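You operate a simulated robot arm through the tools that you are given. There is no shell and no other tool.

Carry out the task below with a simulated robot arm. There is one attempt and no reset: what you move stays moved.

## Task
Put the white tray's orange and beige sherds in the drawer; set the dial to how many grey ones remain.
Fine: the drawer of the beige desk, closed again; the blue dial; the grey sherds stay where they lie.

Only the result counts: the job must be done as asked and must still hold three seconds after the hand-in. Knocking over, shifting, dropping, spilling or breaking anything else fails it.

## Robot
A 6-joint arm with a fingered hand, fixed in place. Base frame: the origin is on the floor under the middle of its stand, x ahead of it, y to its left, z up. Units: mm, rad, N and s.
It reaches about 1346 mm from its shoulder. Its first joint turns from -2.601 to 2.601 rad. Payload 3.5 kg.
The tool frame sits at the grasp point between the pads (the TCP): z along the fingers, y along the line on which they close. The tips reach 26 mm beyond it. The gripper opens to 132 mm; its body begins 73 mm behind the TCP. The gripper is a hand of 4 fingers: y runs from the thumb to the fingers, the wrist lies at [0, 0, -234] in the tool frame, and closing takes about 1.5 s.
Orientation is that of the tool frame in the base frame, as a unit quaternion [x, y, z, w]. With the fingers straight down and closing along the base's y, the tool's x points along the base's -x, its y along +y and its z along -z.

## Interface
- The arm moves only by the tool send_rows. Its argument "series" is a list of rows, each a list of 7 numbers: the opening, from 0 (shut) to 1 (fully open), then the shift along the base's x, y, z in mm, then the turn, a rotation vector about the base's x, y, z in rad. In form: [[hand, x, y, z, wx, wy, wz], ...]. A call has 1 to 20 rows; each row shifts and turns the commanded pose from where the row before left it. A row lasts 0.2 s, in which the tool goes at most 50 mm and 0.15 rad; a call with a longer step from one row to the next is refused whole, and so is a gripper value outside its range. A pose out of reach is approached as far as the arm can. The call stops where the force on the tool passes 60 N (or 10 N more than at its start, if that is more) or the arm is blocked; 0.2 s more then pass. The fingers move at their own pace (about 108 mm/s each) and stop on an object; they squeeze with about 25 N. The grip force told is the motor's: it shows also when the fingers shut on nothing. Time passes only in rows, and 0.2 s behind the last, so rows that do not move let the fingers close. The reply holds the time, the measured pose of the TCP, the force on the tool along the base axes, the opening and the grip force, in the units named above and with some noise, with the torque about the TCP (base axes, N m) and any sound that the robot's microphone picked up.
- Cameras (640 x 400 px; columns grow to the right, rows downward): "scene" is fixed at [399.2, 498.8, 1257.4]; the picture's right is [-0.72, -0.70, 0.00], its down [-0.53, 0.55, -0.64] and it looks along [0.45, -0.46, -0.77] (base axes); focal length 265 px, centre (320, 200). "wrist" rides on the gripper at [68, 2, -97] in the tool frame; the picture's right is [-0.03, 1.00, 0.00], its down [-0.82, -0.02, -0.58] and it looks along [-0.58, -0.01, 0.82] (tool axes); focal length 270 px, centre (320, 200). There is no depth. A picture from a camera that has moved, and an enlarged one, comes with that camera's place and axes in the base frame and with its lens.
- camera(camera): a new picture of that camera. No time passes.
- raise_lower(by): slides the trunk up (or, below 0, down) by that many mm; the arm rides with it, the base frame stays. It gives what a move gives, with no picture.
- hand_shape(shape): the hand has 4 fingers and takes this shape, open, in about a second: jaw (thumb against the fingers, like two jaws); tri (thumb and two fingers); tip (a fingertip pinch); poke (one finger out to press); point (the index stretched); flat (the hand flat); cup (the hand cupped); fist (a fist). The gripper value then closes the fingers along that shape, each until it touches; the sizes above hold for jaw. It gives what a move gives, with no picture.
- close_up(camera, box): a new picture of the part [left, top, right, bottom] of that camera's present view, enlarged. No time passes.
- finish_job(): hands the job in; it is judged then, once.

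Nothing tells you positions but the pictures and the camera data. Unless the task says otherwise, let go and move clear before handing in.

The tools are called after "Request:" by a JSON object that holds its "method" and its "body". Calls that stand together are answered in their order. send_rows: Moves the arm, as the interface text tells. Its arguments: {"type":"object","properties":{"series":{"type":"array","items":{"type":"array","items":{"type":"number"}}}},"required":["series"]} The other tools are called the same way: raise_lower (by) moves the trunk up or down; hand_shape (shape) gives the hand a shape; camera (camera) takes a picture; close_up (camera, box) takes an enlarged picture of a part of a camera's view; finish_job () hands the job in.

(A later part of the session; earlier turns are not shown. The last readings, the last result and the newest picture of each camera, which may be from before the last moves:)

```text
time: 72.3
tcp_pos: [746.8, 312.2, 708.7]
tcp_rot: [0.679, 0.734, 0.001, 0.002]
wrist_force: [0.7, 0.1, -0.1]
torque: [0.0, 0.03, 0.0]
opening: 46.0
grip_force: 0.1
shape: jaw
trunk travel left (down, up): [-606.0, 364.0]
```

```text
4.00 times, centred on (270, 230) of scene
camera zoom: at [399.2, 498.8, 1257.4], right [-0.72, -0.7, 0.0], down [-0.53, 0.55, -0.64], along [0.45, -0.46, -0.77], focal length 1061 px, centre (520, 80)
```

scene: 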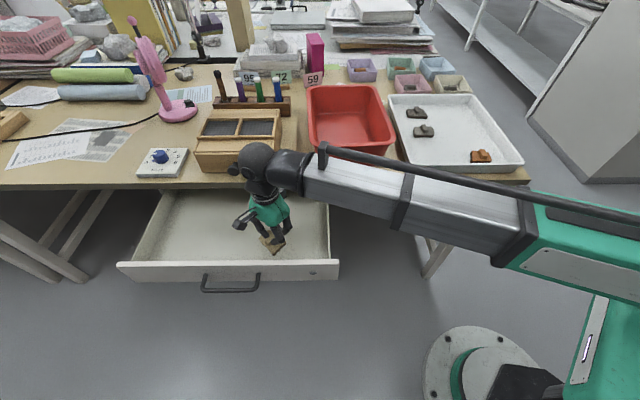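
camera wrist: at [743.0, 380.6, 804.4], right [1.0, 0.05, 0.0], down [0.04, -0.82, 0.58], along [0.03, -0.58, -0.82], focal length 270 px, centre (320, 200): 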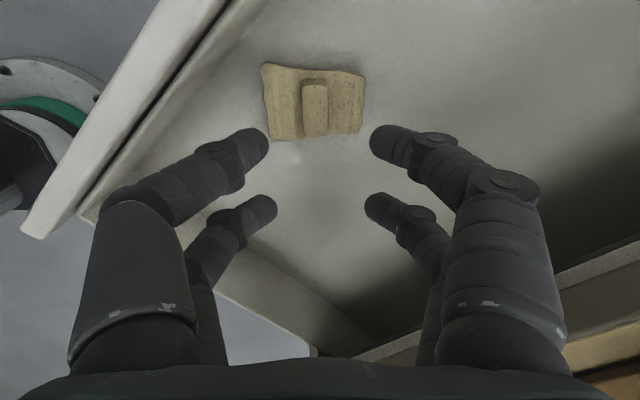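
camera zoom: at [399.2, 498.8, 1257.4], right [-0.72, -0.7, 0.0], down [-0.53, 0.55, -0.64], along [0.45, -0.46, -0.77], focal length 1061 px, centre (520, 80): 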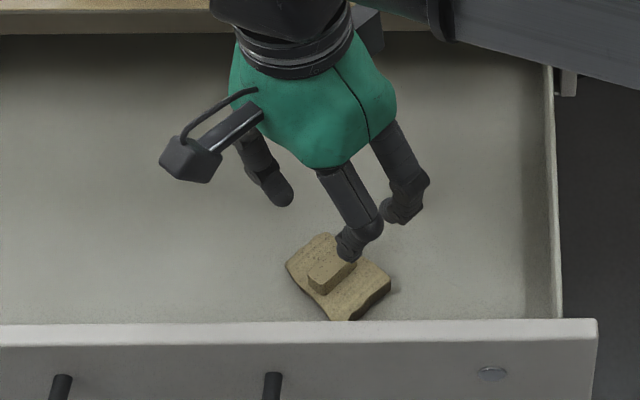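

The beige sherd rests in the drawer. Next: raise up and go to the orange sherd, turning the hand to line up with its lug.

Request:
{"method": "raise_lower", "body": {"by": 196}}

Request:
{"method": "send_rows", "body": {"series": [[0.35, -18.5, -40.8, 0, 0, 0, 0.043], [0.35, -18.5, -40.8, 0, 0, 0, 0.043], [0.35, -18.5, -40.8, 0, 0, 0, 0.043], [0.35, -18.5, -40.8, 0, 0, 0, 0.043], [0.35, -18.5, -40.8, 0, 0, 0, 0.043], [0.35, -18.5, -40.8, 0, 0, 0, 0.043], [0.35, -18.5, -40.8, 0, 0, 0, 0.043], [0.35, -18.5, -40.8, 0, 0, 0, 0.043], [0.35, -18.5, -40.8, 0, 0, 0, 0.043], [0.35, -18.5, -40.8, 0, 0, 0, 0.043], [0.35, -18.5, -40.8, 0, 0, 0, 0.043], [0.35, -18.5, -40.8, 0, 0, 0, 0.043], [0.35, -18.5, -40.8, 0, 0, 0, 0.043], [0.35, -18.5, -40.8, 0, 0, 0, 0.043]]}}

Request:
{"method": "camera", "body": {"camera": "wrist"}}

Request:
{"method": "camera", "body": {"camera": "scene"}}

```text
time: 74.5
tcp_pos: [745.7, 312.6, 904.6]
tcp_rot: [0.679, 0.734, 0.001, 0.001]
wrist_force: [0.0, 0.3, -0.7]
torque: [0.02, -0.01, 0.04]
opening: 45.9
grip_force: 0.1
shape: jaw
trunk travel left (down, up): [-802.0, 168.0]
```

```text
time: 77.5
tcp_pos: [488.5, -258.6, 903.9]
tcp_rot: [0.43, 0.903, 0.002, 0.001]
wrist_force: [-0.8, 0.2, 0.1]
torque: [-0.02, 0.03, 0.03]
opening: 46.0
grip_force: 0.0
shape: jaw
trunk travel left (down, up): [-802.0, 168.0]
```

```text
taken
camera wrist: at [446.9, -205.1, 1000.5], right [0.79, 0.61, 0.0], down [0.5, -0.65, 0.58], along [0.35, -0.46, -0.82], focal length 270 px, centre (320, 200)
```

wrist: 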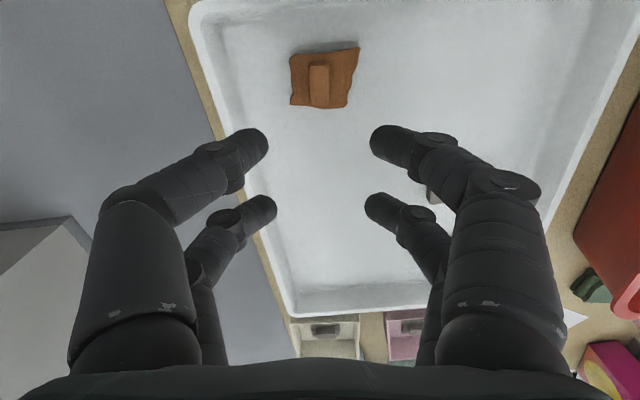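

```text
taken
```

scene: 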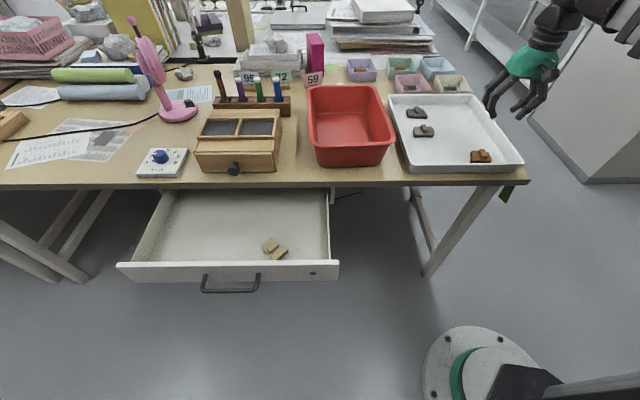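

The beige sherd shows in the drawer; the orange is well in view. Zooming to refine its pose.

Request:
{"method": "close_up", "body": {"camera": "wrist", "box": [260, 20, 388, 130]}}

Request:
{"method": "close_up", "body": {"camera": "scene", "box": [450, 130, 530, 180]}}

```text
3.64 times, centred on (324, 75) of wrist
camera zoom: at [446.9, -205.1, 1000.5], right [0.79, 0.61, 0.0], down [0.5, -0.65, 0.58], along [0.35, -0.46, -0.82], focal length 983 px, centre (306, 654)
```

zoom: 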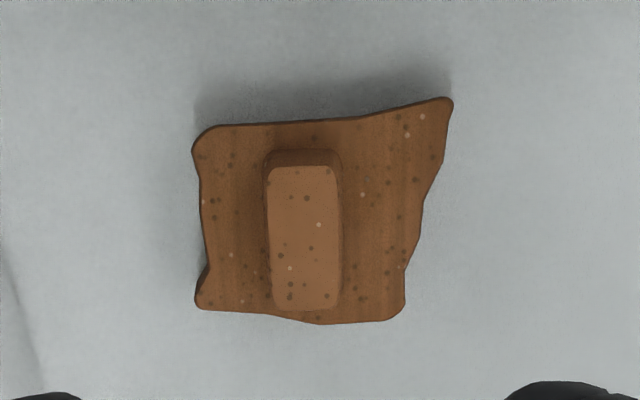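

```text
8.00 times, centred on (490, 155) of scene
camera zoom: at [399.2, 498.8, 1257.4], right [-0.72, -0.7, 0.0], down [-0.53, 0.55, -0.64], along [0.45, -0.46, -0.77], focal length 2122 px, centre (-1040, 560)
```

zoom: 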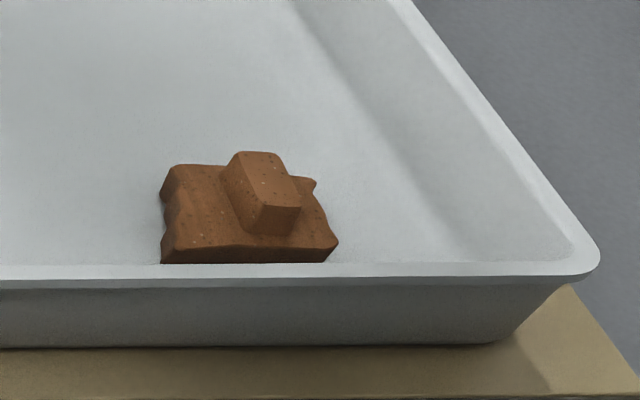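

The orange lug is within ~1.5 mm of the front pair's centre. I'll nudge, narrow the opening, and descend partway for a last check.

Request:
{"method": "send_rows", "body": {"series": [[0.22, 1.5, 0.5, 0, 0, 0, 0], [0.22, 0, 0, 0, 0, 0, 0], [0.22, 0, 0, 0, 0, 0, 0]]}}

Request:
{"method": "raise_lower", "body": {"by": -98}}

Request:
{"method": "close_up", "body": {"camera": "wrist", "box": [220, 40, 420, 240]}}

Request:
{"method": "close_up", "body": {"camera": "scene", "box": [440, 110, 536, 180]}}

```text
time: 78.3
tcp_pos: [489.7, -258.1, 903.7]
tcp_rot: [0.432, 0.902, 0.002, 0.0]
wrist_force: [-0.8, 0.1, -0.1]
torque: [0.0, 0.01, -0.03]
opening: 29.5
grip_force: 0.1
shape: jaw
trunk travel left (down, up): [-802.0, 168.0]
```

```text
time: 79.6
tcp_pos: [490.1, -257.0, 805.9]
tcp_rot: [0.431, 0.902, 0.001, 0.0]
wrist_force: [0.0, 0.4, -0.8]
torque: [0.0, 0.01, 0.04]
opening: 29.4
grip_force: 0.1
shape: jaw
trunk travel left (down, up): [-704.0, 266.0]
```

```text
2.00 times, centred on (320, 140) of wrist
camera zoom: at [448.3, -204.1, 902.5], right [0.79, 0.61, 0.0], down [0.5, -0.65, 0.58], along [0.35, -0.46, -0.82], focal length 541 px, centre (320, 320)
```

zoom: 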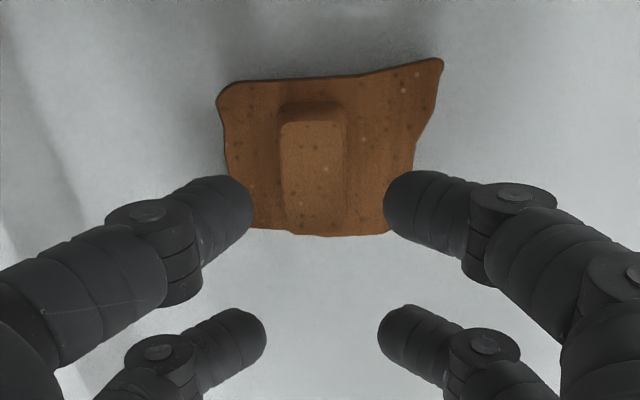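

```text
5.71 times, centred on (488, 145) of scene
camera zoom: at [399.2, 498.8, 1257.4], right [-0.72, -0.7, 0.0], down [-0.53, 0.55, -0.64], along [0.45, -0.46, -0.77], focal length 1516 px, centre (-640, 514)
```

zoom: 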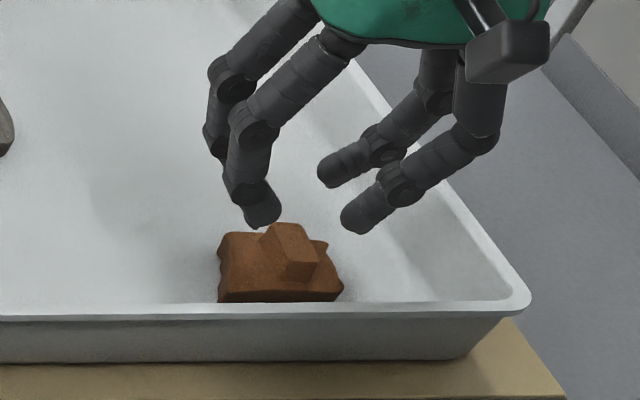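

Centred well (lug within ~0.5 mm of the front pair). Descending to the plate in small steps.

Request:
{"method": "raise_lower", "body": {"by": -16}}

Request:
{"method": "raise_lower", "body": {"by": -2}}

Request:
{"method": "raise_lower", "body": {"by": -1}}

Request:
{"method": "raise_lower", "body": {"by": -1}}

```text
time: 80.2
tcp_pos: [489.7, -257.9, 790.1]
tcp_rot: [0.431, 0.902, 0.002, 0.0]
wrist_force: [0.3, 0.9, 0.2]
torque: [-0.01, 0.01, -0.01]
opening: 29.5
grip_force: 0.0
shape: jaw
trunk travel left (down, up): [-688.0, 282.0]
```

```text
time: 80.7
tcp_pos: [491.0, -257.8, 788.2]
tcp_rot: [0.431, 0.902, 0.001, 0.001]
wrist_force: [0.9, 0.9, -0.5]
torque: [0.02, 0.06, 0.02]
opening: 29.2
grip_force: 0.1
shape: jaw
trunk travel left (down, up): [-686.0, 284.0]
```

```text
time: 81.2
tcp_pos: [489.4, -258.1, 787.1]
tcp_rot: [0.431, 0.902, 0.001, 0.0]
wrist_force: [-0.2, -0.3, -0.3]
torque: [0.02, -0.02, 0.0]
opening: 29.3
grip_force: 0.1
shape: jaw
trunk travel left (down, up): [-685.0, 285.0]
```

```text
time: 81.8
tcp_pos: [489.7, -258.4, 785.6]
tcp_rot: [0.432, 0.902, 0.001, 0.0]
wrist_force: [0.6, 0.2, -0.4]
torque: [0.01, 0.01, -0.01]
opening: 29.2
grip_force: 0.0
shape: jaw
trunk travel left (down, up): [-684.0, 286.0]
```

No contact yet at −684. Continuing in 1 mm steps.

Request:
{"method": "raise_lower", "body": {"by": -1}}

Request:
{"method": "raise_lower", "body": {"by": -1}}

Request:
{"method": "close_up", "body": {"camera": "wrist", "box": [220, 60, 420, 260]}}

Request:
{"method": "close_up", "body": {"camera": "scene", "box": [450, 130, 530, 180]}}

```text
time: 82.3
tcp_pos: [490.4, -258.0, 784.4]
tcp_rot: [0.432, 0.902, 0.002, 0.0]
wrist_force: [0.9, 1.0, 5.8]
torque: [0.12, -0.05, -0.02]
opening: 30.0
grip_force: 0.1
shape: jaw
trunk travel left (down, up): [-683.0, 287.0]
```

```text
time: 82.8
tcp_pos: [489.4, -256.8, 784.8]
tcp_rot: [0.431, 0.902, 0.001, 0.001]
wrist_force: [2.7, -0.1, 12.9]
torque: [0.27, -0.01, -0.05]
opening: 30.3
grip_force: 0.0
shape: jaw
trunk travel left (down, up): [-682.0, 288.0]
```

```text
2.00 times, centred on (320, 160) of wrist
camera zoom: at [448.1, -203.9, 880.9], right [0.79, 0.61, 0.0], down [0.49, -0.65, 0.58], along [0.35, -0.46, -0.82], focal length 541 px, centre (320, 280)
```

zoom: 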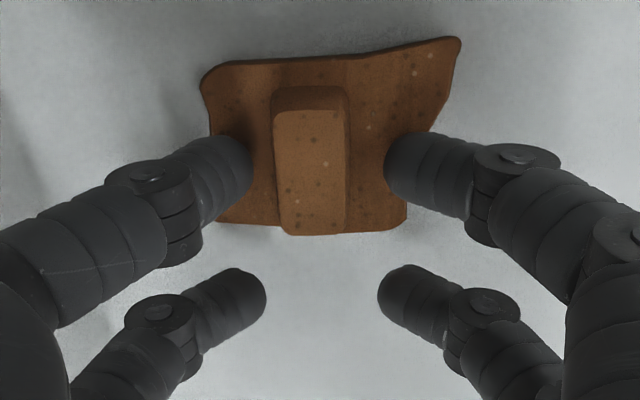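

```text
8.00 times, centred on (490, 155) of scene
camera zoom: at [399.2, 498.8, 1257.4], right [-0.72, -0.7, 0.0], down [-0.53, 0.55, -0.64], along [0.45, -0.46, -0.77], focal length 2122 px, centre (-1040, 560)
```

zoom: 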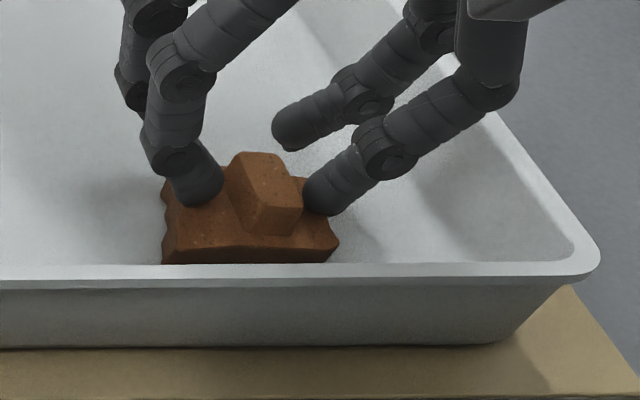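

Plate contact found at about −683. I'll raise 1.5 mm to float just above it and close on the lug.

Request:
{"method": "raise_lower", "body": {"by": 1.5}}

Request:
{"method": "send_rows", "body": {"series": [[0.15, 0, 0, 0, 0, 0, 0], [0.1, 0, 0, 0, 0, 0, 0], [0, 0, 0, 0, 0, 0, 0], [0, 0, 0, 0, 0, 0, 0], [0, 0, 0, 0, 0, 0, 0]]}}

Request:
{"method": "close_up", "body": {"camera": "wrist", "box": [220, 60, 420, 260]}}

Request:
{"method": "close_up", "body": {"camera": "scene", "box": [450, 130, 530, 180]}}

```text
time: 83.3
tcp_pos: [489.6, -258.9, 785.1]
tcp_rot: [0.431, 0.903, 0.001, 0.001]
wrist_force: [0.6, 0.0, 2.2]
torque: [0.07, -0.03, 0.0]
opening: 29.4
grip_force: 0.0
shape: jaw
trunk travel left (down, up): [-684.0, 286.0]
```

```text
time: 84.5
tcp_pos: [489.0, -258.3, 786.9]
tcp_rot: [0.432, 0.902, 0.002, 0.0]
wrist_force: [-0.4, -0.1, -0.4]
torque: [0.0, 0.01, -0.05]
opening: 4.9
grip_force: 25.2
shape: jaw
trunk travel left (down, up): [-684.0, 286.0]
```

```text
2.00 times, centred on (320, 160) of wrist
camera zoom: at [448.3, -204.1, 881.9], right [0.79, 0.61, 0.0], down [0.5, -0.65, 0.58], along [0.35, -0.46, -0.82], focal length 541 px, centre (320, 280)
```

zoom: 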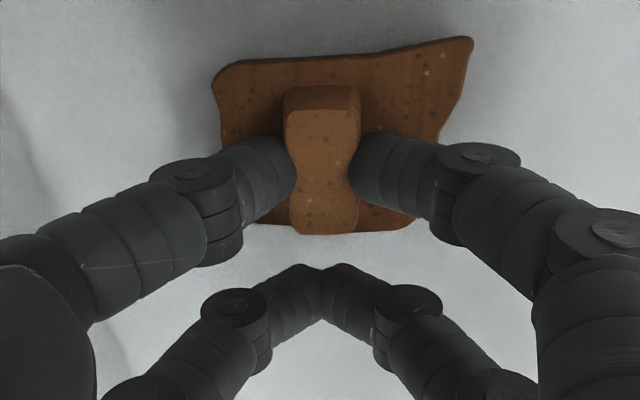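

```text
8.00 times, centred on (490, 155) of scene
camera zoom: at [399.2, 498.8, 1257.4], right [-0.72, -0.7, 0.0], down [-0.53, 0.55, -0.64], along [0.45, -0.46, -0.77], focal length 2122 px, centre (-1040, 560)
```

zoom: 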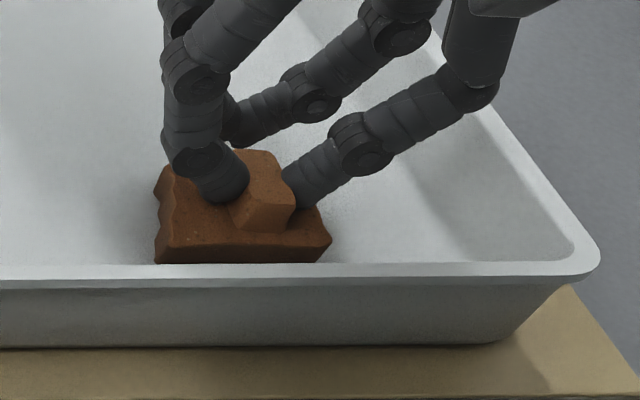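

The grip looks similar to the earlier good one. I'll lift 8 mm and check for slipping.

Request:
{"method": "raise_lower", "body": {"by": 8}}

Request:
{"method": "close_up", "body": {"camera": "wrist", "box": [220, 60, 420, 260]}}

Request:
{"method": "close_up", "body": {"camera": "scene", "box": [450, 130, 530, 180]}}

```text
time: 85.0
tcp_pos: [489.8, -257.1, 792.1]
tcp_rot: [0.431, 0.903, 0.001, 0.001]
wrist_force: [0.1, -0.8, -0.9]
torque: [-0.04, -0.02, -0.04]
opening: 5.0
grip_force: 25.1
shape: jaw
trunk travel left (down, up): [-692.0, 278.0]
```

```text
2.00 times, centred on (320, 160) of wrist
camera zoom: at [448.4, -204.1, 890.0], right [0.79, 0.61, 0.0], down [0.5, -0.65, 0.58], along [0.35, -0.46, -0.82], focal length 541 px, centre (320, 280)
```

zoom: 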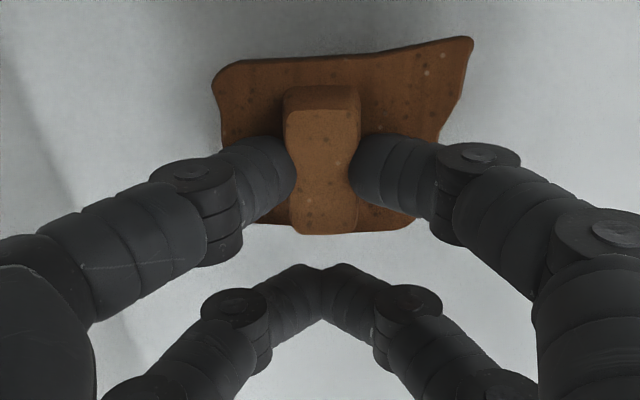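

```text
8.00 times, centred on (490, 155) of scene
camera zoom: at [399.2, 498.8, 1257.4], right [-0.72, -0.7, 0.0], down [-0.53, 0.55, -0.64], along [0.45, -0.46, -0.77], focal length 2122 px, centre (-1040, 560)
```

zoom: 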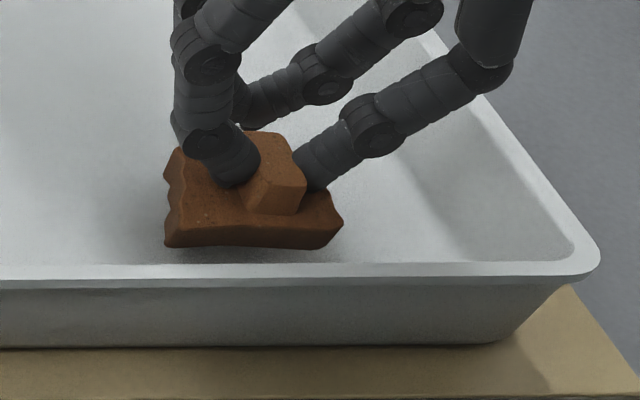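

No slip: the orange sherd is lifted cleanly. I'll raise to travel height and re-check the grip.

Request:
{"method": "raise_lower", "body": {"by": 112}}

Request:
{"method": "close_up", "body": {"camera": "wrist", "box": [220, 60, 420, 260]}}

```text
time: 86.5
tcp_pos: [489.4, -257.8, 905.3]
tcp_rot: [0.431, 0.902, 0.002, 0.0]
wrist_force: [-0.1, -0.4, -1.1]
torque: [0.0, 0.0, 0.01]
opening: 5.2
grip_force: 25.4
shape: jaw
trunk travel left (down, up): [-804.0, 166.0]
```

```text
2.00 times, centred on (320, 160) of wrist
camera zoom: at [448.4, -204.1, 1001.9], right [0.79, 0.61, 0.0], down [0.5, -0.65, 0.58], along [0.35, -0.46, -0.82], focal length 541 px, centre (320, 280)
```

zoom: 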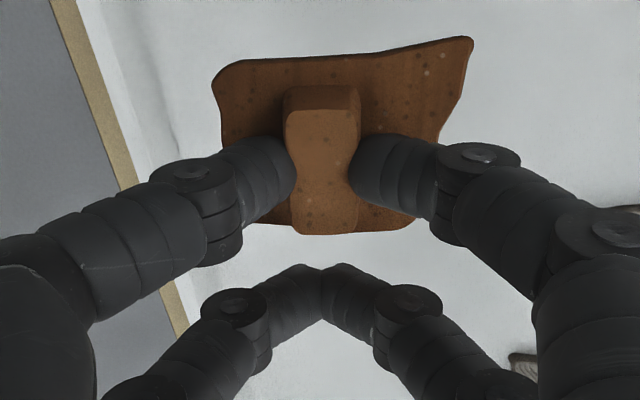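

Grip unchanged. Carrying the orange sherd over to the drawer, to a spot left of the beige one.

Request:
{"method": "send_rows", "body": {"series": [[0, 13, 23, 0, 0, 0, 0], [0, 18.8, 34.1, 0, 0, 0, 0], [0, 18.8, 34.1, 0, 0, 0, 0], [0, 18.8, 34.1, 0, 0, 0, 0], [0, 18.8, 34.1, 0, 0, 0, 0], [0, 18.8, 34.1, 0, 0, 0, 0], [0, 18.8, 34.1, 0, 0, 0, 0], [0, 18.8, 34.1, 0, 0, 0, 0], [0, 18.8, 34.1, 0, 0, 0, 0], [0, 18.8, 34.1, 0, 0, 0, 0], [0, 18.8, 34.1, 0, 0, 0, 0], [0, 18.8, 34.1, 0, 0, 0, 0], [0, 18.8, 34.1, 0, 0, 0, 0], [0, 18.8, 34.1, 0, 0, 0, 0], [0, 18.8, 34.1, 0, 0, 0, 0], [0, 18.8, 34.1, 0, 0, 0, 0], [0, 18.8, 34.1, 0, 0, 0, 0], [0, 18.8, 34.1, 0, 0, 0, 0], [0, 18.8, 34.1, 0, 0, 0, 0], [0, 17.6, 32.2, 0, 0, 0, 0]]}}

Request:
{"method": "camera", "body": {"camera": "wrist"}}

Request:
{"method": "camera", "body": {"camera": "scene"}}

```text
time: 90.7
tcp_pos: [858.4, 410.2, 906.0]
tcp_rot: [0.431, 0.902, 0.002, 0.001]
wrist_force: [0.4, 0.4, 0.1]
torque: [0.0, -0.04, 0.02]
opening: 4.7
grip_force: 25.3
shape: jaw
trunk travel left (down, up): [-804.0, 166.0]
```

```text
taken
camera wrist: at [817.5, 464.1, 1001.9], right [0.79, 0.61, 0.0], down [0.49, -0.65, 0.58], along [0.35, -0.46, -0.82], focal length 270 px, centre (320, 200)
```

wrist: 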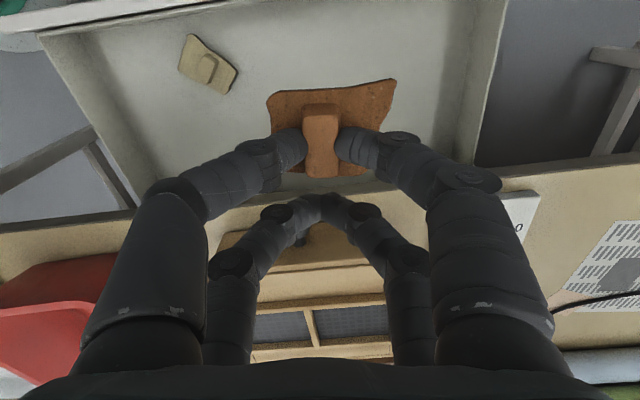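

```text
taken
```

scene: 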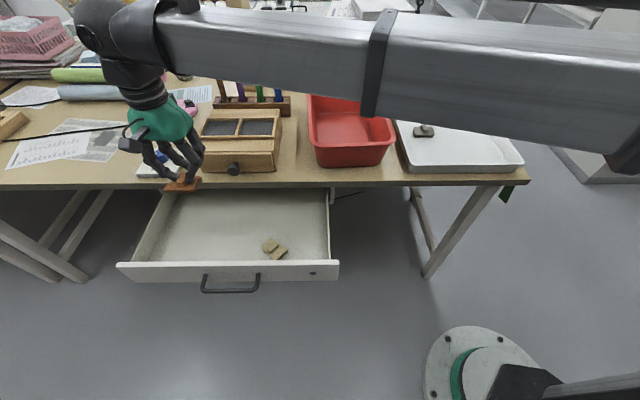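

Above the left-middle of the drawer. Lowering in.

Request:
{"method": "raise_lower", "body": {"by": -215}}

Request:
{"method": "close_up", "body": {"camera": "scene", "box": [110, 170, 350, 300]}}

Request:
{"method": "camera", "body": {"camera": "wrist"}}

```text
time: 93.0
tcp_pos: [857.9, 410.9, 690.8]
tcp_rot: [0.431, 0.902, 0.002, 0.001]
wrist_force: [0.2, 0.1, -0.5]
torque: [-0.04, 0.01, -0.02]
opening: 4.7
grip_force: 25.1
shape: jaw
trunk travel left (down, up): [-589.0, 381.0]
```

```text
2.67 times, centred on (230, 235) of scene
camera zoom: at [399.2, 498.8, 1257.4], right [-0.72, -0.7, 0.0], down [-0.53, 0.55, -0.64], along [0.45, -0.46, -0.77], focal length 707 px, centre (560, 107)
```

zoom: 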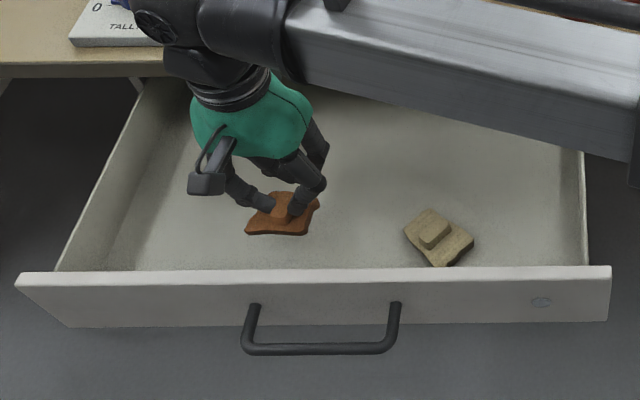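

```text
taken
camera wrist: at [816.9, 463.8, 787.0], right [0.79, 0.61, 0.0], down [0.5, -0.65, 0.58], along [0.35, -0.46, -0.82], focal length 270 px, centre (320, 200)
```

wrist: 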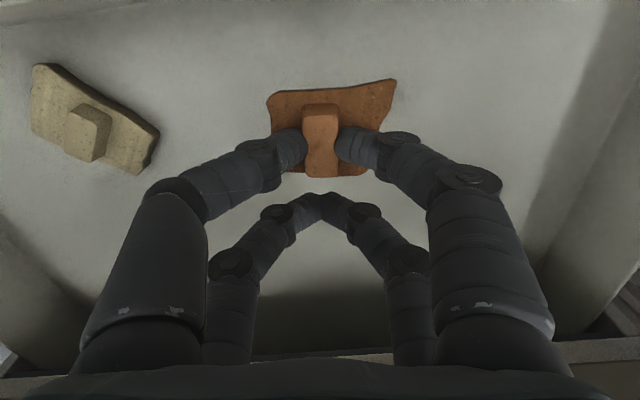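

The orange sherd is inside the drawer, well clear of the walls and the beige one. Continuing down gently.

Request:
{"method": "raise_lower", "body": {"by": -33}}

Request:
{"method": "raise_lower", "body": {"by": -4}}

Request:
{"method": "raise_lower", "body": {"by": -2}}

Request:
{"method": "raise_lower", "body": {"by": -2}}

```text
time: 93.8
tcp_pos: [859.5, 411.3, 656.6]
tcp_rot: [0.431, 0.902, 0.002, 0.001]
wrist_force: [0.0, 0.3, -0.6]
torque: [-0.03, 0.0, 0.04]
opening: 5.3
grip_force: 25.1
shape: jaw
trunk travel left (down, up): [-556.0, 414.0]
```

```text
time: 94.3
tcp_pos: [858.2, 409.6, 653.5]
tcp_rot: [0.432, 0.902, 0.002, 0.0]
wrist_force: [0.1, 0.1, 0.0]
torque: [0.0, -0.03, 0.01]
opening: 4.8
grip_force: 25.1
shape: jaw
trunk travel left (down, up): [-552.0, 418.0]
```

```text
time: 94.8
tcp_pos: [857.3, 410.6, 651.1]
tcp_rot: [0.431, 0.903, 0.001, 0.0]
wrist_force: [-0.8, -0.2, 0.4]
torque: [0.0, 0.05, 0.01]
opening: 5.0
grip_force: 24.8
shape: jaw
trunk travel left (down, up): [-550.0, 420.0]
```

```text
time: 95.3
tcp_pos: [858.3, 410.7, 651.9]
tcp_rot: [0.431, 0.902, 0.002, 0.001]
wrist_force: [1.5, 0.8, 15.4]
torque: [0.18, 0.14, -0.05]
opening: 5.4
grip_force: 25.0
shape: jaw
trunk travel left (down, up): [-548.0, 422.0]
```

Touchdown. I'll ease 1 mm and release, then rise.

Request:
{"method": "raise_lower", "body": {"by": 1}}

Request:
{"method": "send_rows", "body": {"series": [[0.1, 0, 0, 0, 0, 0, 0], [0.2, 0, 0, 0, 0, 0, 0], [0.3, 0, 0, 0, 0, 0, 0], [0.35, 0, 0, 0, 0, 0, 0], [0.35, 0, 0, 0, 0, 0, 0]]}}

Request:
{"method": "raise_lower", "body": {"by": 120}}

Request:
{"method": "camera", "body": {"camera": "wrist"}}

Request:
{"method": "close_up", "body": {"camera": "scene", "box": [110, 170, 350, 300]}}

```text
time: 95.8
tcp_pos: [858.5, 409.9, 650.3]
tcp_rot: [0.431, 0.902, 0.001, 0.001]
wrist_force: [0.2, 0.7, 7.9]
torque: [0.13, 0.07, 0.0]
opening: 5.2
grip_force: 24.6
shape: jaw
trunk travel left (down, up): [-549.0, 421.0]
```

```text
time: 97.0
tcp_pos: [857.6, 409.7, 651.4]
tcp_rot: [0.432, 0.902, 0.001, 0.001]
wrist_force: [-1.1, -0.2, 5.5]
torque: [0.09, -0.03, 0.02]
opening: 45.0
grip_force: 0.1
shape: jaw
trunk travel left (down, up): [-549.0, 421.0]
```

```text
time: 98.5
tcp_pos: [859.2, 410.1, 770.3]
tcp_rot: [0.432, 0.902, 0.002, 0.0]
wrist_force: [-0.9, 0.4, 0.4]
torque: [0.03, 0.0, 0.03]
opening: 45.8
grip_force: 0.0
shape: jaw
trunk travel left (down, up): [-669.0, 301.0]
```

```text
taken
camera wrist: at [816.9, 463.8, 866.9], right [0.79, 0.61, 0.0], down [0.5, -0.65, 0.58], along [0.35, -0.46, -0.82], focal length 270 px, centre (320, 200)
```

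wrist: 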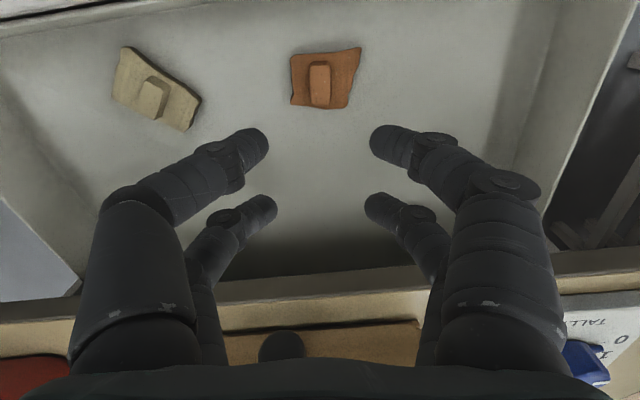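

```text
2.67 times, centred on (230, 235) of scene
camera zoom: at [399.2, 498.8, 1257.4], right [-0.72, -0.7, 0.0], down [-0.53, 0.55, -0.64], along [0.45, -0.46, -0.77], focal length 707 px, centre (560, 107)
```

zoom: 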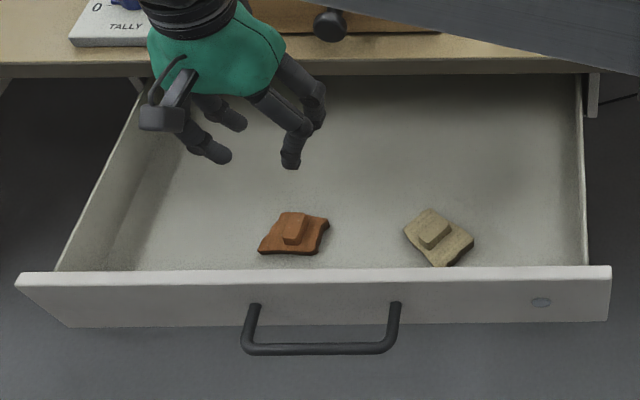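

Both sherds lie in the drawer. Now to close it: I'll move out in front of the drawer, turn the hand horizontal again, and push via the handle.

Request:
{"method": "send_rows", "body": {"series": [[0.35, -36.7, 25.7, 0, 0, 0, 0.0152], [0.35, -36.7, 25.7, 0, 0, 0, 0.0152], [0.35, -36.7, 25.7, 0, 0, 0, 0.0152], [0.35, -36.7, 25.7, 0, 0, 0, 0.0152], [0.35, -36.7, 25.7, 0, 0, 0, 0.0152], [0.35, -36.7, 25.7, 0, 0, 0, 0.0152]]}}

Request:
{"method": "send_rows", "body": {"series": [[0.35, 0, 0, 0, -0.114, 0.0016, 0.0806], [0.35, 0, 0, 0, -0.114, 0.0016, 0.0806], [0.35, 0, 0, 0, -0.114, 0.0016, 0.0806], [0.35, 0, 0, 0, -0.114, 0.0016, 0.0806], [0.35, 0, 0, 0, -0.114, 0.0016, 0.0806], [0.35, 0, 0, 0, -0.114, 0.0016, 0.0806], [0.35, 0, 0, 0, -0.114, 0.0016, 0.0806], [0.35, 0, 0, 0, -0.114, 0.0016, 0.0806], [0.35, 0, 0, 0, -0.114, 0.0016, 0.0806], [0.35, 0, 0, 0, -0.114, 0.0016, 0.0806], [0.35, 0, 0, 0, -0.114, 0.0016, 0.0806], [0.35, 0, 0, 0, -0.114, 0.0016, 0.0806], [0.35, 0, 0, 0, -0.114, 0.0016, 0.0806], [0.35, 0, 0, 0, -0.114, 0.0016, 0.0806], [0.35, 0, 0, 0, -0.114, 0.0016, 0.0806]]}}

Request:
{"method": "camera", "body": {"camera": "scene"}}

```text
time: 99.9
tcp_pos: [635.7, 564.6, 769.3]
tcp_rot: [0.39, 0.921, 0.001, 0.001]
wrist_force: [0.4, 0.2, 0.5]
torque: [-0.01, 0.03, -0.01]
opening: 45.7
grip_force: 0.1
shape: jaw
trunk travel left (down, up): [-669.0, 301.0]
```

```text
time: 103.1
tcp_pos: [660.8, 547.5, 1002.5]
tcp_rot: [-0.266, 0.657, -0.653, 0.266]
wrist_force: [-0.4, -0.4, -0.1]
torque: [0.01, -0.01, -0.02]
opening: 45.8
grip_force: 0.1
shape: jaw
out of reach, approached as far as the arm can: row 2, 3, 4, 5, 6, 7, 8, 9, 10, 11, 12, 13, 14, 15
trunk travel left (down, up): [-669.0, 301.0]
```

```text
taken
```

scene: 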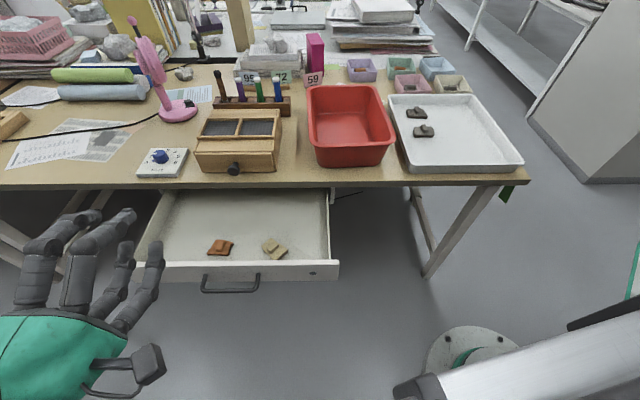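

Hand horizontal again, about 90 mm in front of the handle. Lowering to handle height.

Request:
{"method": "raise_lower", "body": {"by": -364}}

Request:
{"method": "camera", "body": {"camera": "wrist"}}

Request:
{"method": "camera", "body": {"camera": "scene"}}

```text
time: 106.7
tcp_pos: [659.9, 548.7, 639.0]
tcp_rot: [-0.267, 0.657, -0.653, 0.266]
wrist_force: [1.1, 0.3, -0.3]
torque: [0.04, 0.01, 0.0]
opening: 46.1
grip_force: 0.0
shape: jaw
trunk travel left (down, up): [-305.0, 665.0]
```

```text
taken
camera wrist: at [544.3, 569.3, 637.3], right [0.01, 0.02, -1.0], down [0.18, 0.98, 0.02], along [0.98, -0.18, 0.01], focal length 270 px, centre (320, 200)
```

wrist: 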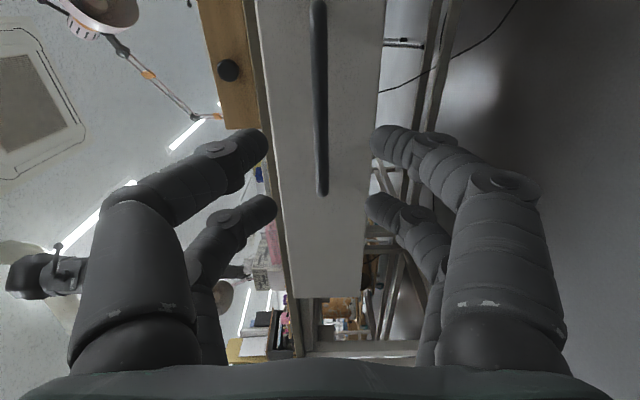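

```text
taken
```

scene: 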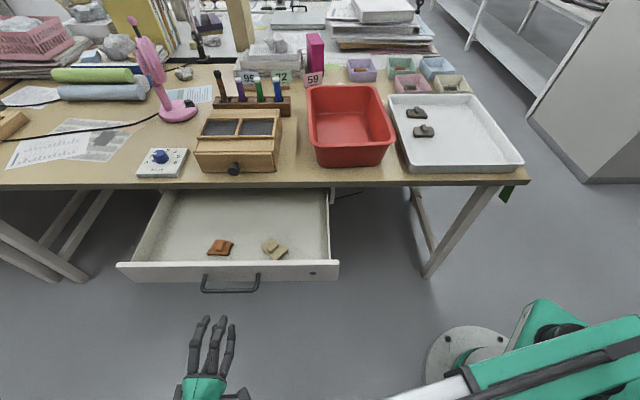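

Bar centred in view. Advancing onto the bar and closing the fingers around it.

Request:
{"method": "send_rows", "body": {"series": [[0.35, 12.2, -13.8, 0, 0, 0, 0], [0.35, 12.2, -13.8, 0, 0, 0, 0], [0.35, 12.2, -13.8, 0, 0, 0, 0], [0.35, 12.2, -13.8, 0, 0, 0, 0], [0.35, 12.2, -13.8, 0, 0, 0, 0], [0.35, 0, 0, 0, 0, 0, 0]]}}

Request:
{"method": "camera", "body": {"camera": "wrist"}}

Request:
{"method": "close_up", "body": {"camera": "scene", "box": [140, 200, 300, 330]}}

```text
time: 108.1
tcp_pos: [721.1, 477.7, 638.8]
tcp_rot: [-0.266, 0.657, -0.654, 0.266]
wrist_force: [1.0, 0.6, -0.6]
torque: [-0.02, -0.02, 0.0]
opening: 45.8
grip_force: 0.0
shape: jaw
trunk travel left (down, up): [-305.0, 665.0]
```

```text
taken
camera wrist: at [605.5, 498.2, 637.3], right [0.02, 0.02, -1.0], down [0.18, 0.98, 0.02], along [0.98, -0.18, 0.01], focal length 270 px, centre (320, 200)
```

wrist: 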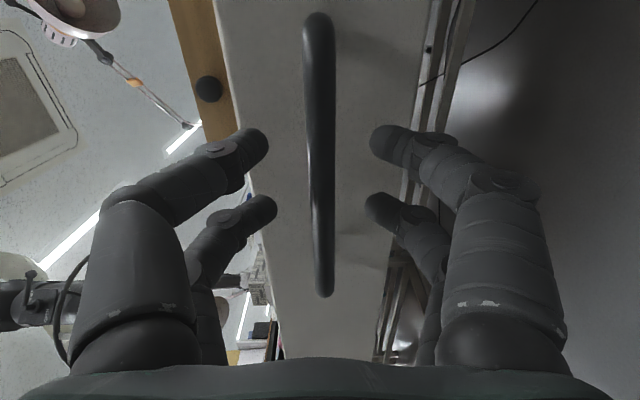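

```text
3.08 times, centred on (220, 265) of scene
camera zoom: at [399.2, 498.8, 1257.4], right [-0.72, -0.7, 0.0], down [-0.53, 0.55, -0.64], along [0.45, -0.46, -0.77], focal length 816 px, centre (628, 0)
```

zoom: 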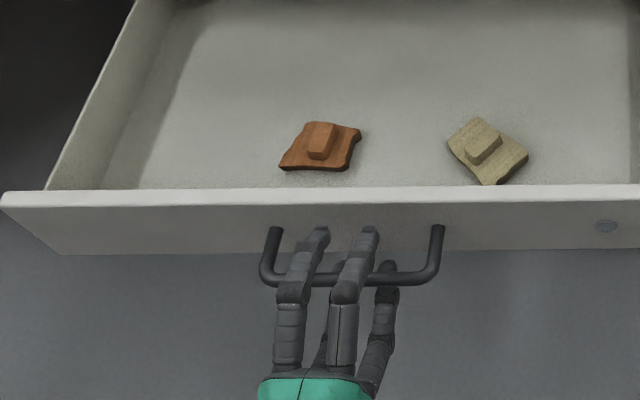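

In position as before. Closing on the bar and pushing the drawer gently in.

Request:
{"method": "send_rows", "body": {"series": [[0, 0, 0, 0, 0, 0, 0], [0, 0, 0, 0, 0, 0, 0], [0, 0, 0, 0, 0, 0, 0], [0, 0, 0, 0, 0, 0, 0], [0, 3, -3, 0, 0, 0, 0], [0, 5, -5, 0, 0, 0, 0], [0, 5, -5, 0, 0, 0, 0], [0, 7, -7, 0, 0, 0, 0], [0, 7, -7, 0, 0, 0, 0], [0, 7, -7, 0, 0, 0, 0], [0, 7, -7, 0, 0, 0, 0], [0, 7, -7, 0, 0, 0, 0], [0, 7, -7, 0, 0, 0, 0], [0, 7, -7, 0, 0, 0, 0], [0, 7, -7, 0, 0, 0, 0], [0, 7, -7, 0, 0, 0, 0], [0, 7, -7, 0, 0, 0, 0], [0, 7, -7, 0, 0, 0, 0]]}}

Request:
{"method": "camera", "body": {"camera": "scene"}}

```text
time: 111.9
tcp_pos: [810.8, 389.8, 638.4]
tcp_rot: [-0.267, 0.657, -0.654, 0.265]
wrist_force: [-1.2, 0.7, 0.2]
torque: [0.0, -0.01, -0.04]
opening: 0.1
grip_force: 24.8
shape: jaw
trunk travel left (down, up): [-305.0, 665.0]
```

```text
taken
```

scene: 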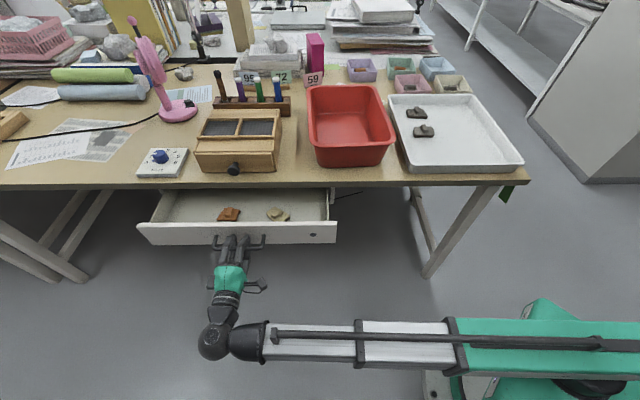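

The drawer slides in with the sherds staying put. Continuing the push more slowly toward closed.

Request:
{"method": "send_rows", "body": {"series": [[0, 7, -7.2, 0, 0, 0, 0], [0, 7, -7.2, 0, 0, 0, 0], [0, 7, -7.2, 0, 0, 0, 0], [0, 7, -7.2, 0, 0, 0, 0], [0, 7, -7.2, 0, 0, 0, 0], [0, 7, -7.2, 0, 0, 0, 0], [0, 7, -7.2, 0, 0, 0, 0], [0, 7, -7.2, 0, 0, 0, 0], [0, 7, -7.2, 0, 0, 0, 0], [0, 5, -5.2, 0, 0, 0, 0], [0, 4, -4.2, 0, 0, 0, 0]]}}

Request:
{"method": "close_up", "body": {"camera": "scene", "box": [140, 160, 350, 280]}}

```text
time: 114.3
tcp_pos: [882.7, 314.7, 639.1]
tcp_rot: [-0.267, 0.656, -0.653, 0.266]
wrist_force: [-0.8, 0.8, 0.9]
torque: [-0.01, 0.0, 0.03]
opening: 0.0
grip_force: 25.4
shape: jaw
trunk travel left (down, up): [-305.0, 665.0]
```

```text
3.05 times, centred on (245, 220) of scene
camera zoom: at [399.2, 498.8, 1257.4], right [-0.72, -0.7, 0.0], down [-0.53, 0.55, -0.64], along [0.45, -0.46, -0.77], focal length 808 px, centre (549, 139)
```

zoom: 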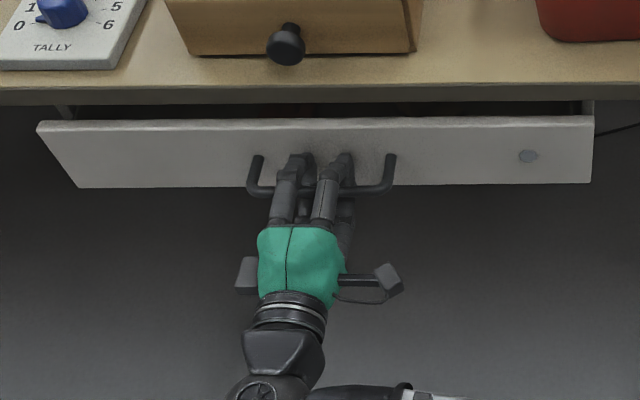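

Nearly closed, about 20–25 mm to go. Pushing on slowly until it seats.

Request:
{"method": "send_rows", "body": {"series": [[0, 2.8, -2.9, 0, 0, 0, 0], [0, 2.8, -2.9, 0, 0, 0, 0], [0, 2.8, -2.9, 0, 0, 0, 0], [0, 2.8, -2.9, 0, 0, 0, 0]]}}

Request:
{"method": "close_up", "body": {"camera": "scene", "box": [140, 160, 350, 280]}}

Request:
{"method": "camera", "body": {"camera": "wrist"}}

```text
time: 115.3
tcp_pos: [895.2, 303.8, 638.0]
tcp_rot: [-0.267, 0.658, -0.653, 0.265]
wrist_force: [-0.3, -0.8, 0.2]
torque: [-0.01, -0.01, 0.02]
opening: 0.0
grip_force: 25.0
shape: jaw
trunk travel left (down, up): [-305.0, 665.0]
```

```text
3.05 times, centred on (245, 220) of scene
camera zoom: at [399.2, 498.8, 1257.4], right [-0.72, -0.7, 0.0], down [-0.53, 0.55, -0.64], along [0.45, -0.46, -0.77], focal length 808 px, centre (549, 139)
```

zoom: 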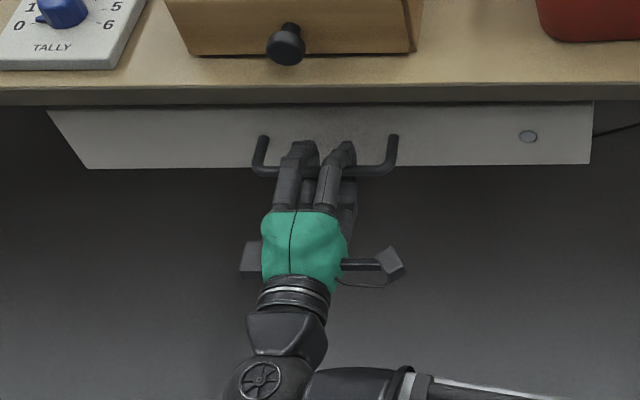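

```text
taken
camera wrist: at [778.7, 324.9, 637.1], right [0.01, 0.02, -1.0], down [0.18, 0.98, 0.03], along [0.98, -0.18, 0.01], focal length 270 px, centre (320, 200)
```

wrist: 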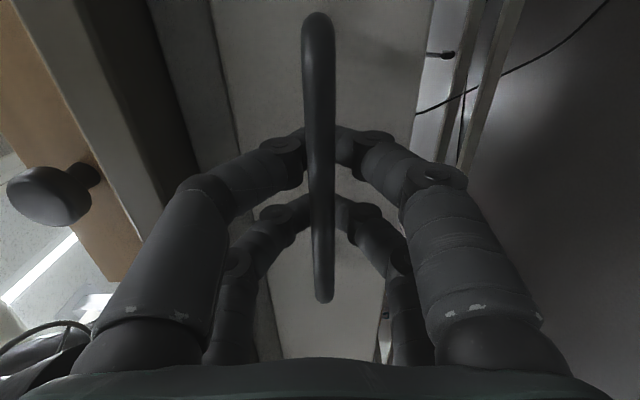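

The handle is back at its original place in the picture. I'll push a touch more to confirm it is seated (force should rise).

Request:
{"method": "send_rows", "body": {"series": [[0, 1.4, -1.45, 0, 0, 0, 0], [0, 1.4, -1.45, 0, 0, 0, 0], [0, 1.4, -1.45, 0, 0, 0, 0]]}}

Request:
{"method": "close_up", "body": {"camera": "scene", "box": [140, 160, 350, 280]}}

```text
time: 116.1
tcp_pos: [898.4, 299.5, 638.5]
tcp_rot: [-0.267, 0.657, -0.653, 0.266]
wrist_force: [0.4, -0.4, 0.2]
torque: [-0.01, 0.01, 0.0]
opening: 0.2
grip_force: 25.5
shape: jaw
trunk travel left (down, up): [-305.0, 665.0]
```

```text
3.05 times, centred on (245, 220) of scene
camera zoom: at [399.2, 498.8, 1257.4], right [-0.72, -0.7, 0.0], down [-0.53, 0.55, -0.64], along [0.45, -0.46, -0.77], focal length 808 px, centre (549, 139)
```

zoom: 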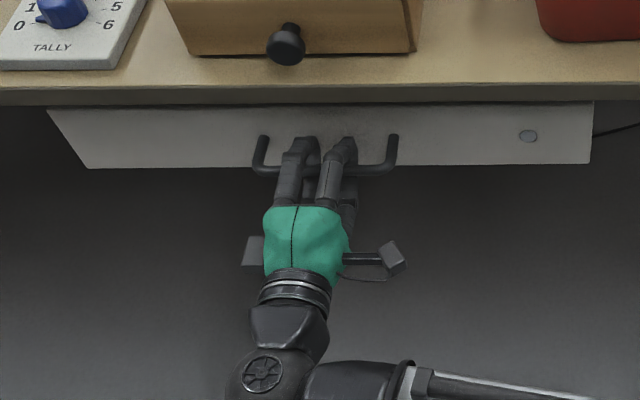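

The bar did not move further though the hand advanced, so the drawer looks seated. I'll advance until the tips touch the panel to verify.

Request:
{"method": "send_rows", "body": {"series": [[0, 1.4, -1.45, 0, 0, 0, 0], [0, 1.4, -1.45, 0, 0, 0, 0], [0, 1.4, -1.45, 0, 0, 0, 0], [0, 1.4, -1.45, 0, 0, 0, 0]]}}

Request:
{"method": "close_up", "body": {"camera": "scene", "box": [140, 160, 350, 280]}}

```text
time: 117.1
tcp_pos: [901.9, 295.3, 638.8]
tcp_rot: [-0.267, 0.657, -0.653, 0.266]
wrist_force: [-34.0, 28.2, -4.7]
torque: [0.18, 0.1, 0.12]
opening: 0.0
grip_force: 24.7
shape: jaw
trunk travel left (down, up): [-305.0, 665.0]
```

```text
3.05 times, centred on (245, 220) of scene
camera zoom: at [399.2, 498.8, 1257.4], right [-0.72, -0.7, 0.0], down [-0.53, 0.55, -0.64], along [0.45, -0.46, -0.77], focal length 808 px, centre (549, 139)
```

zoom: 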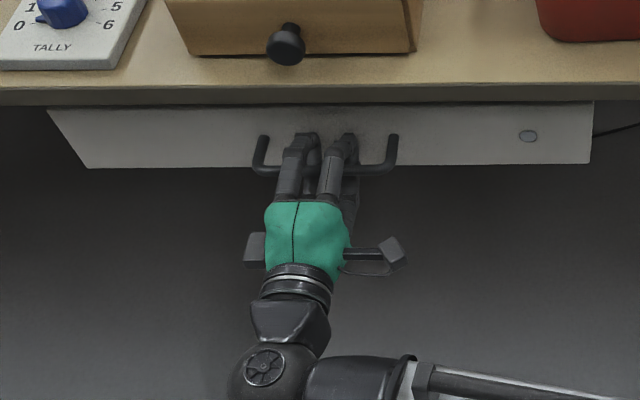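

The panel pushes back with ~44 N: the drawer is fully closed. Now I'll ease back, open the fingers and withdraw straight out.

Request:
{"method": "send_rows", "body": {"series": [[0, -6, 6.1, 0, 0, 0, 0], [0.35, 0, 0, 0, 0, 0, 0], [0.35, 0, 0, 0, 0, 0, 0], [0.35, 0, 0, 0, 0, 0, 0], [0.35, 0, 0, 0, 0, 0, 0], [0.35, -10, 10.3, 0, 0, 0, 0], [0.35, -20, 20.6, 0, 0, 0, 0], [0.35, -20, 20.6, 0, 0, 0, 0], [0.35, -20, 20.6, 0, 0, 0, 0], [0.35, -30, 30.8, 0, 0, 0, 0], [0.35, -30, 30.8, 0, 0, 0, 0], [0.35, -30, 30.8, 0, 0, 0, 0]]}}

Request:
{"method": "camera", "body": {"camera": "scene"}}

Request:
{"method": "close_up", "body": {"camera": "scene", "box": [140, 160, 350, 280]}}

```text
time: 119.7
tcp_pos: [737.3, 465.7, 637.0]
tcp_rot: [-0.267, 0.658, -0.652, 0.266]
wrist_force: [-0.4, 0.4, -0.1]
torque: [0.0, 0.01, 0.01]
opening: 45.6
grip_force: 0.1
shape: jaw
trunk travel left (down, up): [-305.0, 665.0]
```

```text
taken
```

scene: 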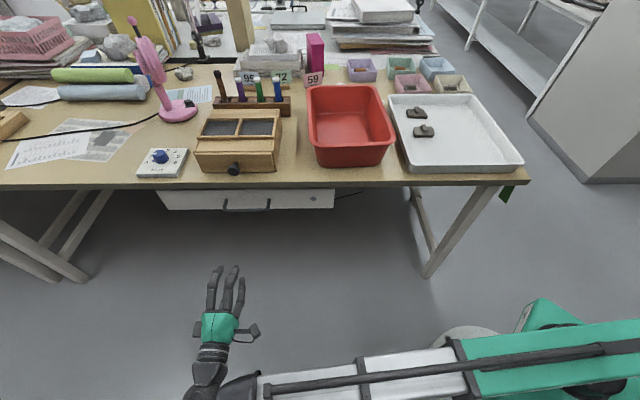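

```text
3.05 times, centred on (245, 220) of scene
camera zoom: at [399.2, 498.8, 1257.4], right [-0.72, -0.7, 0.0], down [-0.53, 0.55, -0.64], along [0.45, -0.46, -0.77], focal length 808 px, centre (549, 139)
```

zoom: 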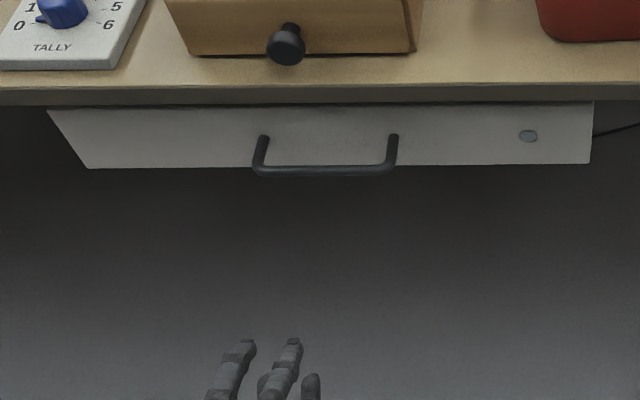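

The drawer is closed and the handle free. Next the dial: raise the trunk and turn the hand to point down again.

Request:
{"method": "raise_lower", "body": {"by": 400}}

Request:
{"method": "raise_lower", "body": {"by": 100}}

Request:
{"method": "send_rows", "body": {"series": [[0.5, 0, 0, 0, 0.114, -0.0016, -0.0806], [0.5, 0, 0, 0, 0.114, -0.0016, -0.0806], [0.5, 0, 0, 0, 0.114, -0.0016, -0.0806], [0.5, 0, 0, 0, 0.114, -0.0016, -0.0806], [0.5, 0, 0, 0, 0.114, -0.0016, -0.0806], [0.5, 0, 0, 0, 0.114, -0.0016, -0.0806], [0.5, 0, 0, 0, 0.114, -0.0016, -0.0806], [0.5, 0, 0, 0, 0.114, -0.0016, -0.0806], [0.5, 0, 0, 0, 0.114, -0.0016, -0.0806], [0.5, 0, 0, 0, 0.114, -0.0016, -0.0806], [0.5, 0, 0, 0, 0.114, -0.0016, -0.0806], [0.5, 0, 0, 0, 0.114, -0.0016, -0.0806], [0.5, 0, 0, 0, 0.114, -0.0016, -0.0806], [0.5, 0, 0, 0, 0.114, -0.0016, -0.0806], [0.5, 0, 0, 0, 0.114, -0.0016, -0.0806]]}}

```text
time: 123.5
tcp_pos: [737.4, 465.1, 1038.4]
tcp_rot: [-0.268, 0.658, -0.652, 0.265]
wrist_force: [0.2, -0.3, 1.0]
torque: [0.02, 0.01, -0.03]
opening: 46.1
grip_force: 0.0
shape: jaw
trunk travel left (down, up): [-705.0, 265.0]
```

```text
time: 124.8
tcp_pos: [738.3, 464.7, 1137.1]
tcp_rot: [-0.268, 0.658, -0.652, 0.264]
wrist_force: [-0.5, -0.6, -0.7]
torque: [-0.02, 0.01, 0.04]
opening: 45.8
grip_force: 0.0
shape: jaw
trunk travel left (down, up): [-805.0, 165.0]
```

```text
time: 128.0
tcp_pos: [738.9, 463.5, 905.8]
tcp_rot: [0.39, 0.921, 0.004, 0.0]
wrist_force: [-0.6, -0.4, 0.5]
torque: [-0.01, 0.01, 0.02]
opening: 65.4
grip_force: 0.0
shape: jaw
out of reach, approached as far as the arm can: row 1, 2, 3, 4, 5, 6, 7, 8, 9, 10, 11, 12, 13, 14
trunk travel left (down, up): [-805.0, 165.0]
```

The hand points down at (739, 464, 906). Moving toward the dial for a close look and to check reach.

Request:
{"method": "send_rows", "body": {"series": [[0.5, 47.3, 1.2, 0, 0, 0, 0], [0.5, 47.3, 1.2, 0, 0, 0, 0], [0.5, 47.3, 1.2, 0, 0, 0, 0], [0.5, 47.3, 1.2, 0, 0, 0, 0], [0.5, 47.3, 1.2, 0, 0, 0, 0], [0.5, 47.3, 1.2, 0, 0, 0, 0]]}}

Request:
{"method": "camera", "body": {"camera": "wrist"}}

Request:
{"method": "camera", "body": {"camera": "scene"}}

```text
time: 129.4
tcp_pos: [1024.4, 471.1, 906.2]
tcp_rot: [0.389, 0.921, 0.003, 0.002]
wrist_force: [-0.2, -0.5, -0.4]
torque: [0.0, -0.03, 0.03]
opening: 65.5
grip_force: 0.1
shape: jaw
out of reach, approached as far as the arm can: row 4
trunk travel left (down, up): [-805.0, 165.0]
```

```text
taken
camera wrist: at [977.1, 520.6, 1002.9], right [0.73, 0.68, 0.01], down [0.55, -0.6, 0.58], along [0.4, -0.42, -0.82], focal length 270 px, centre (320, 200)
```

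wrist: 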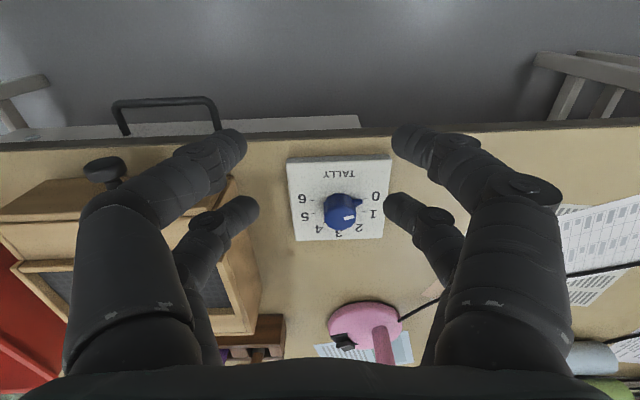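

```text
taken
```

scene: 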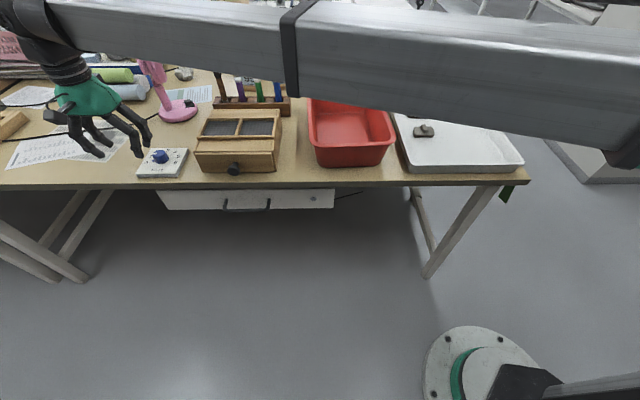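

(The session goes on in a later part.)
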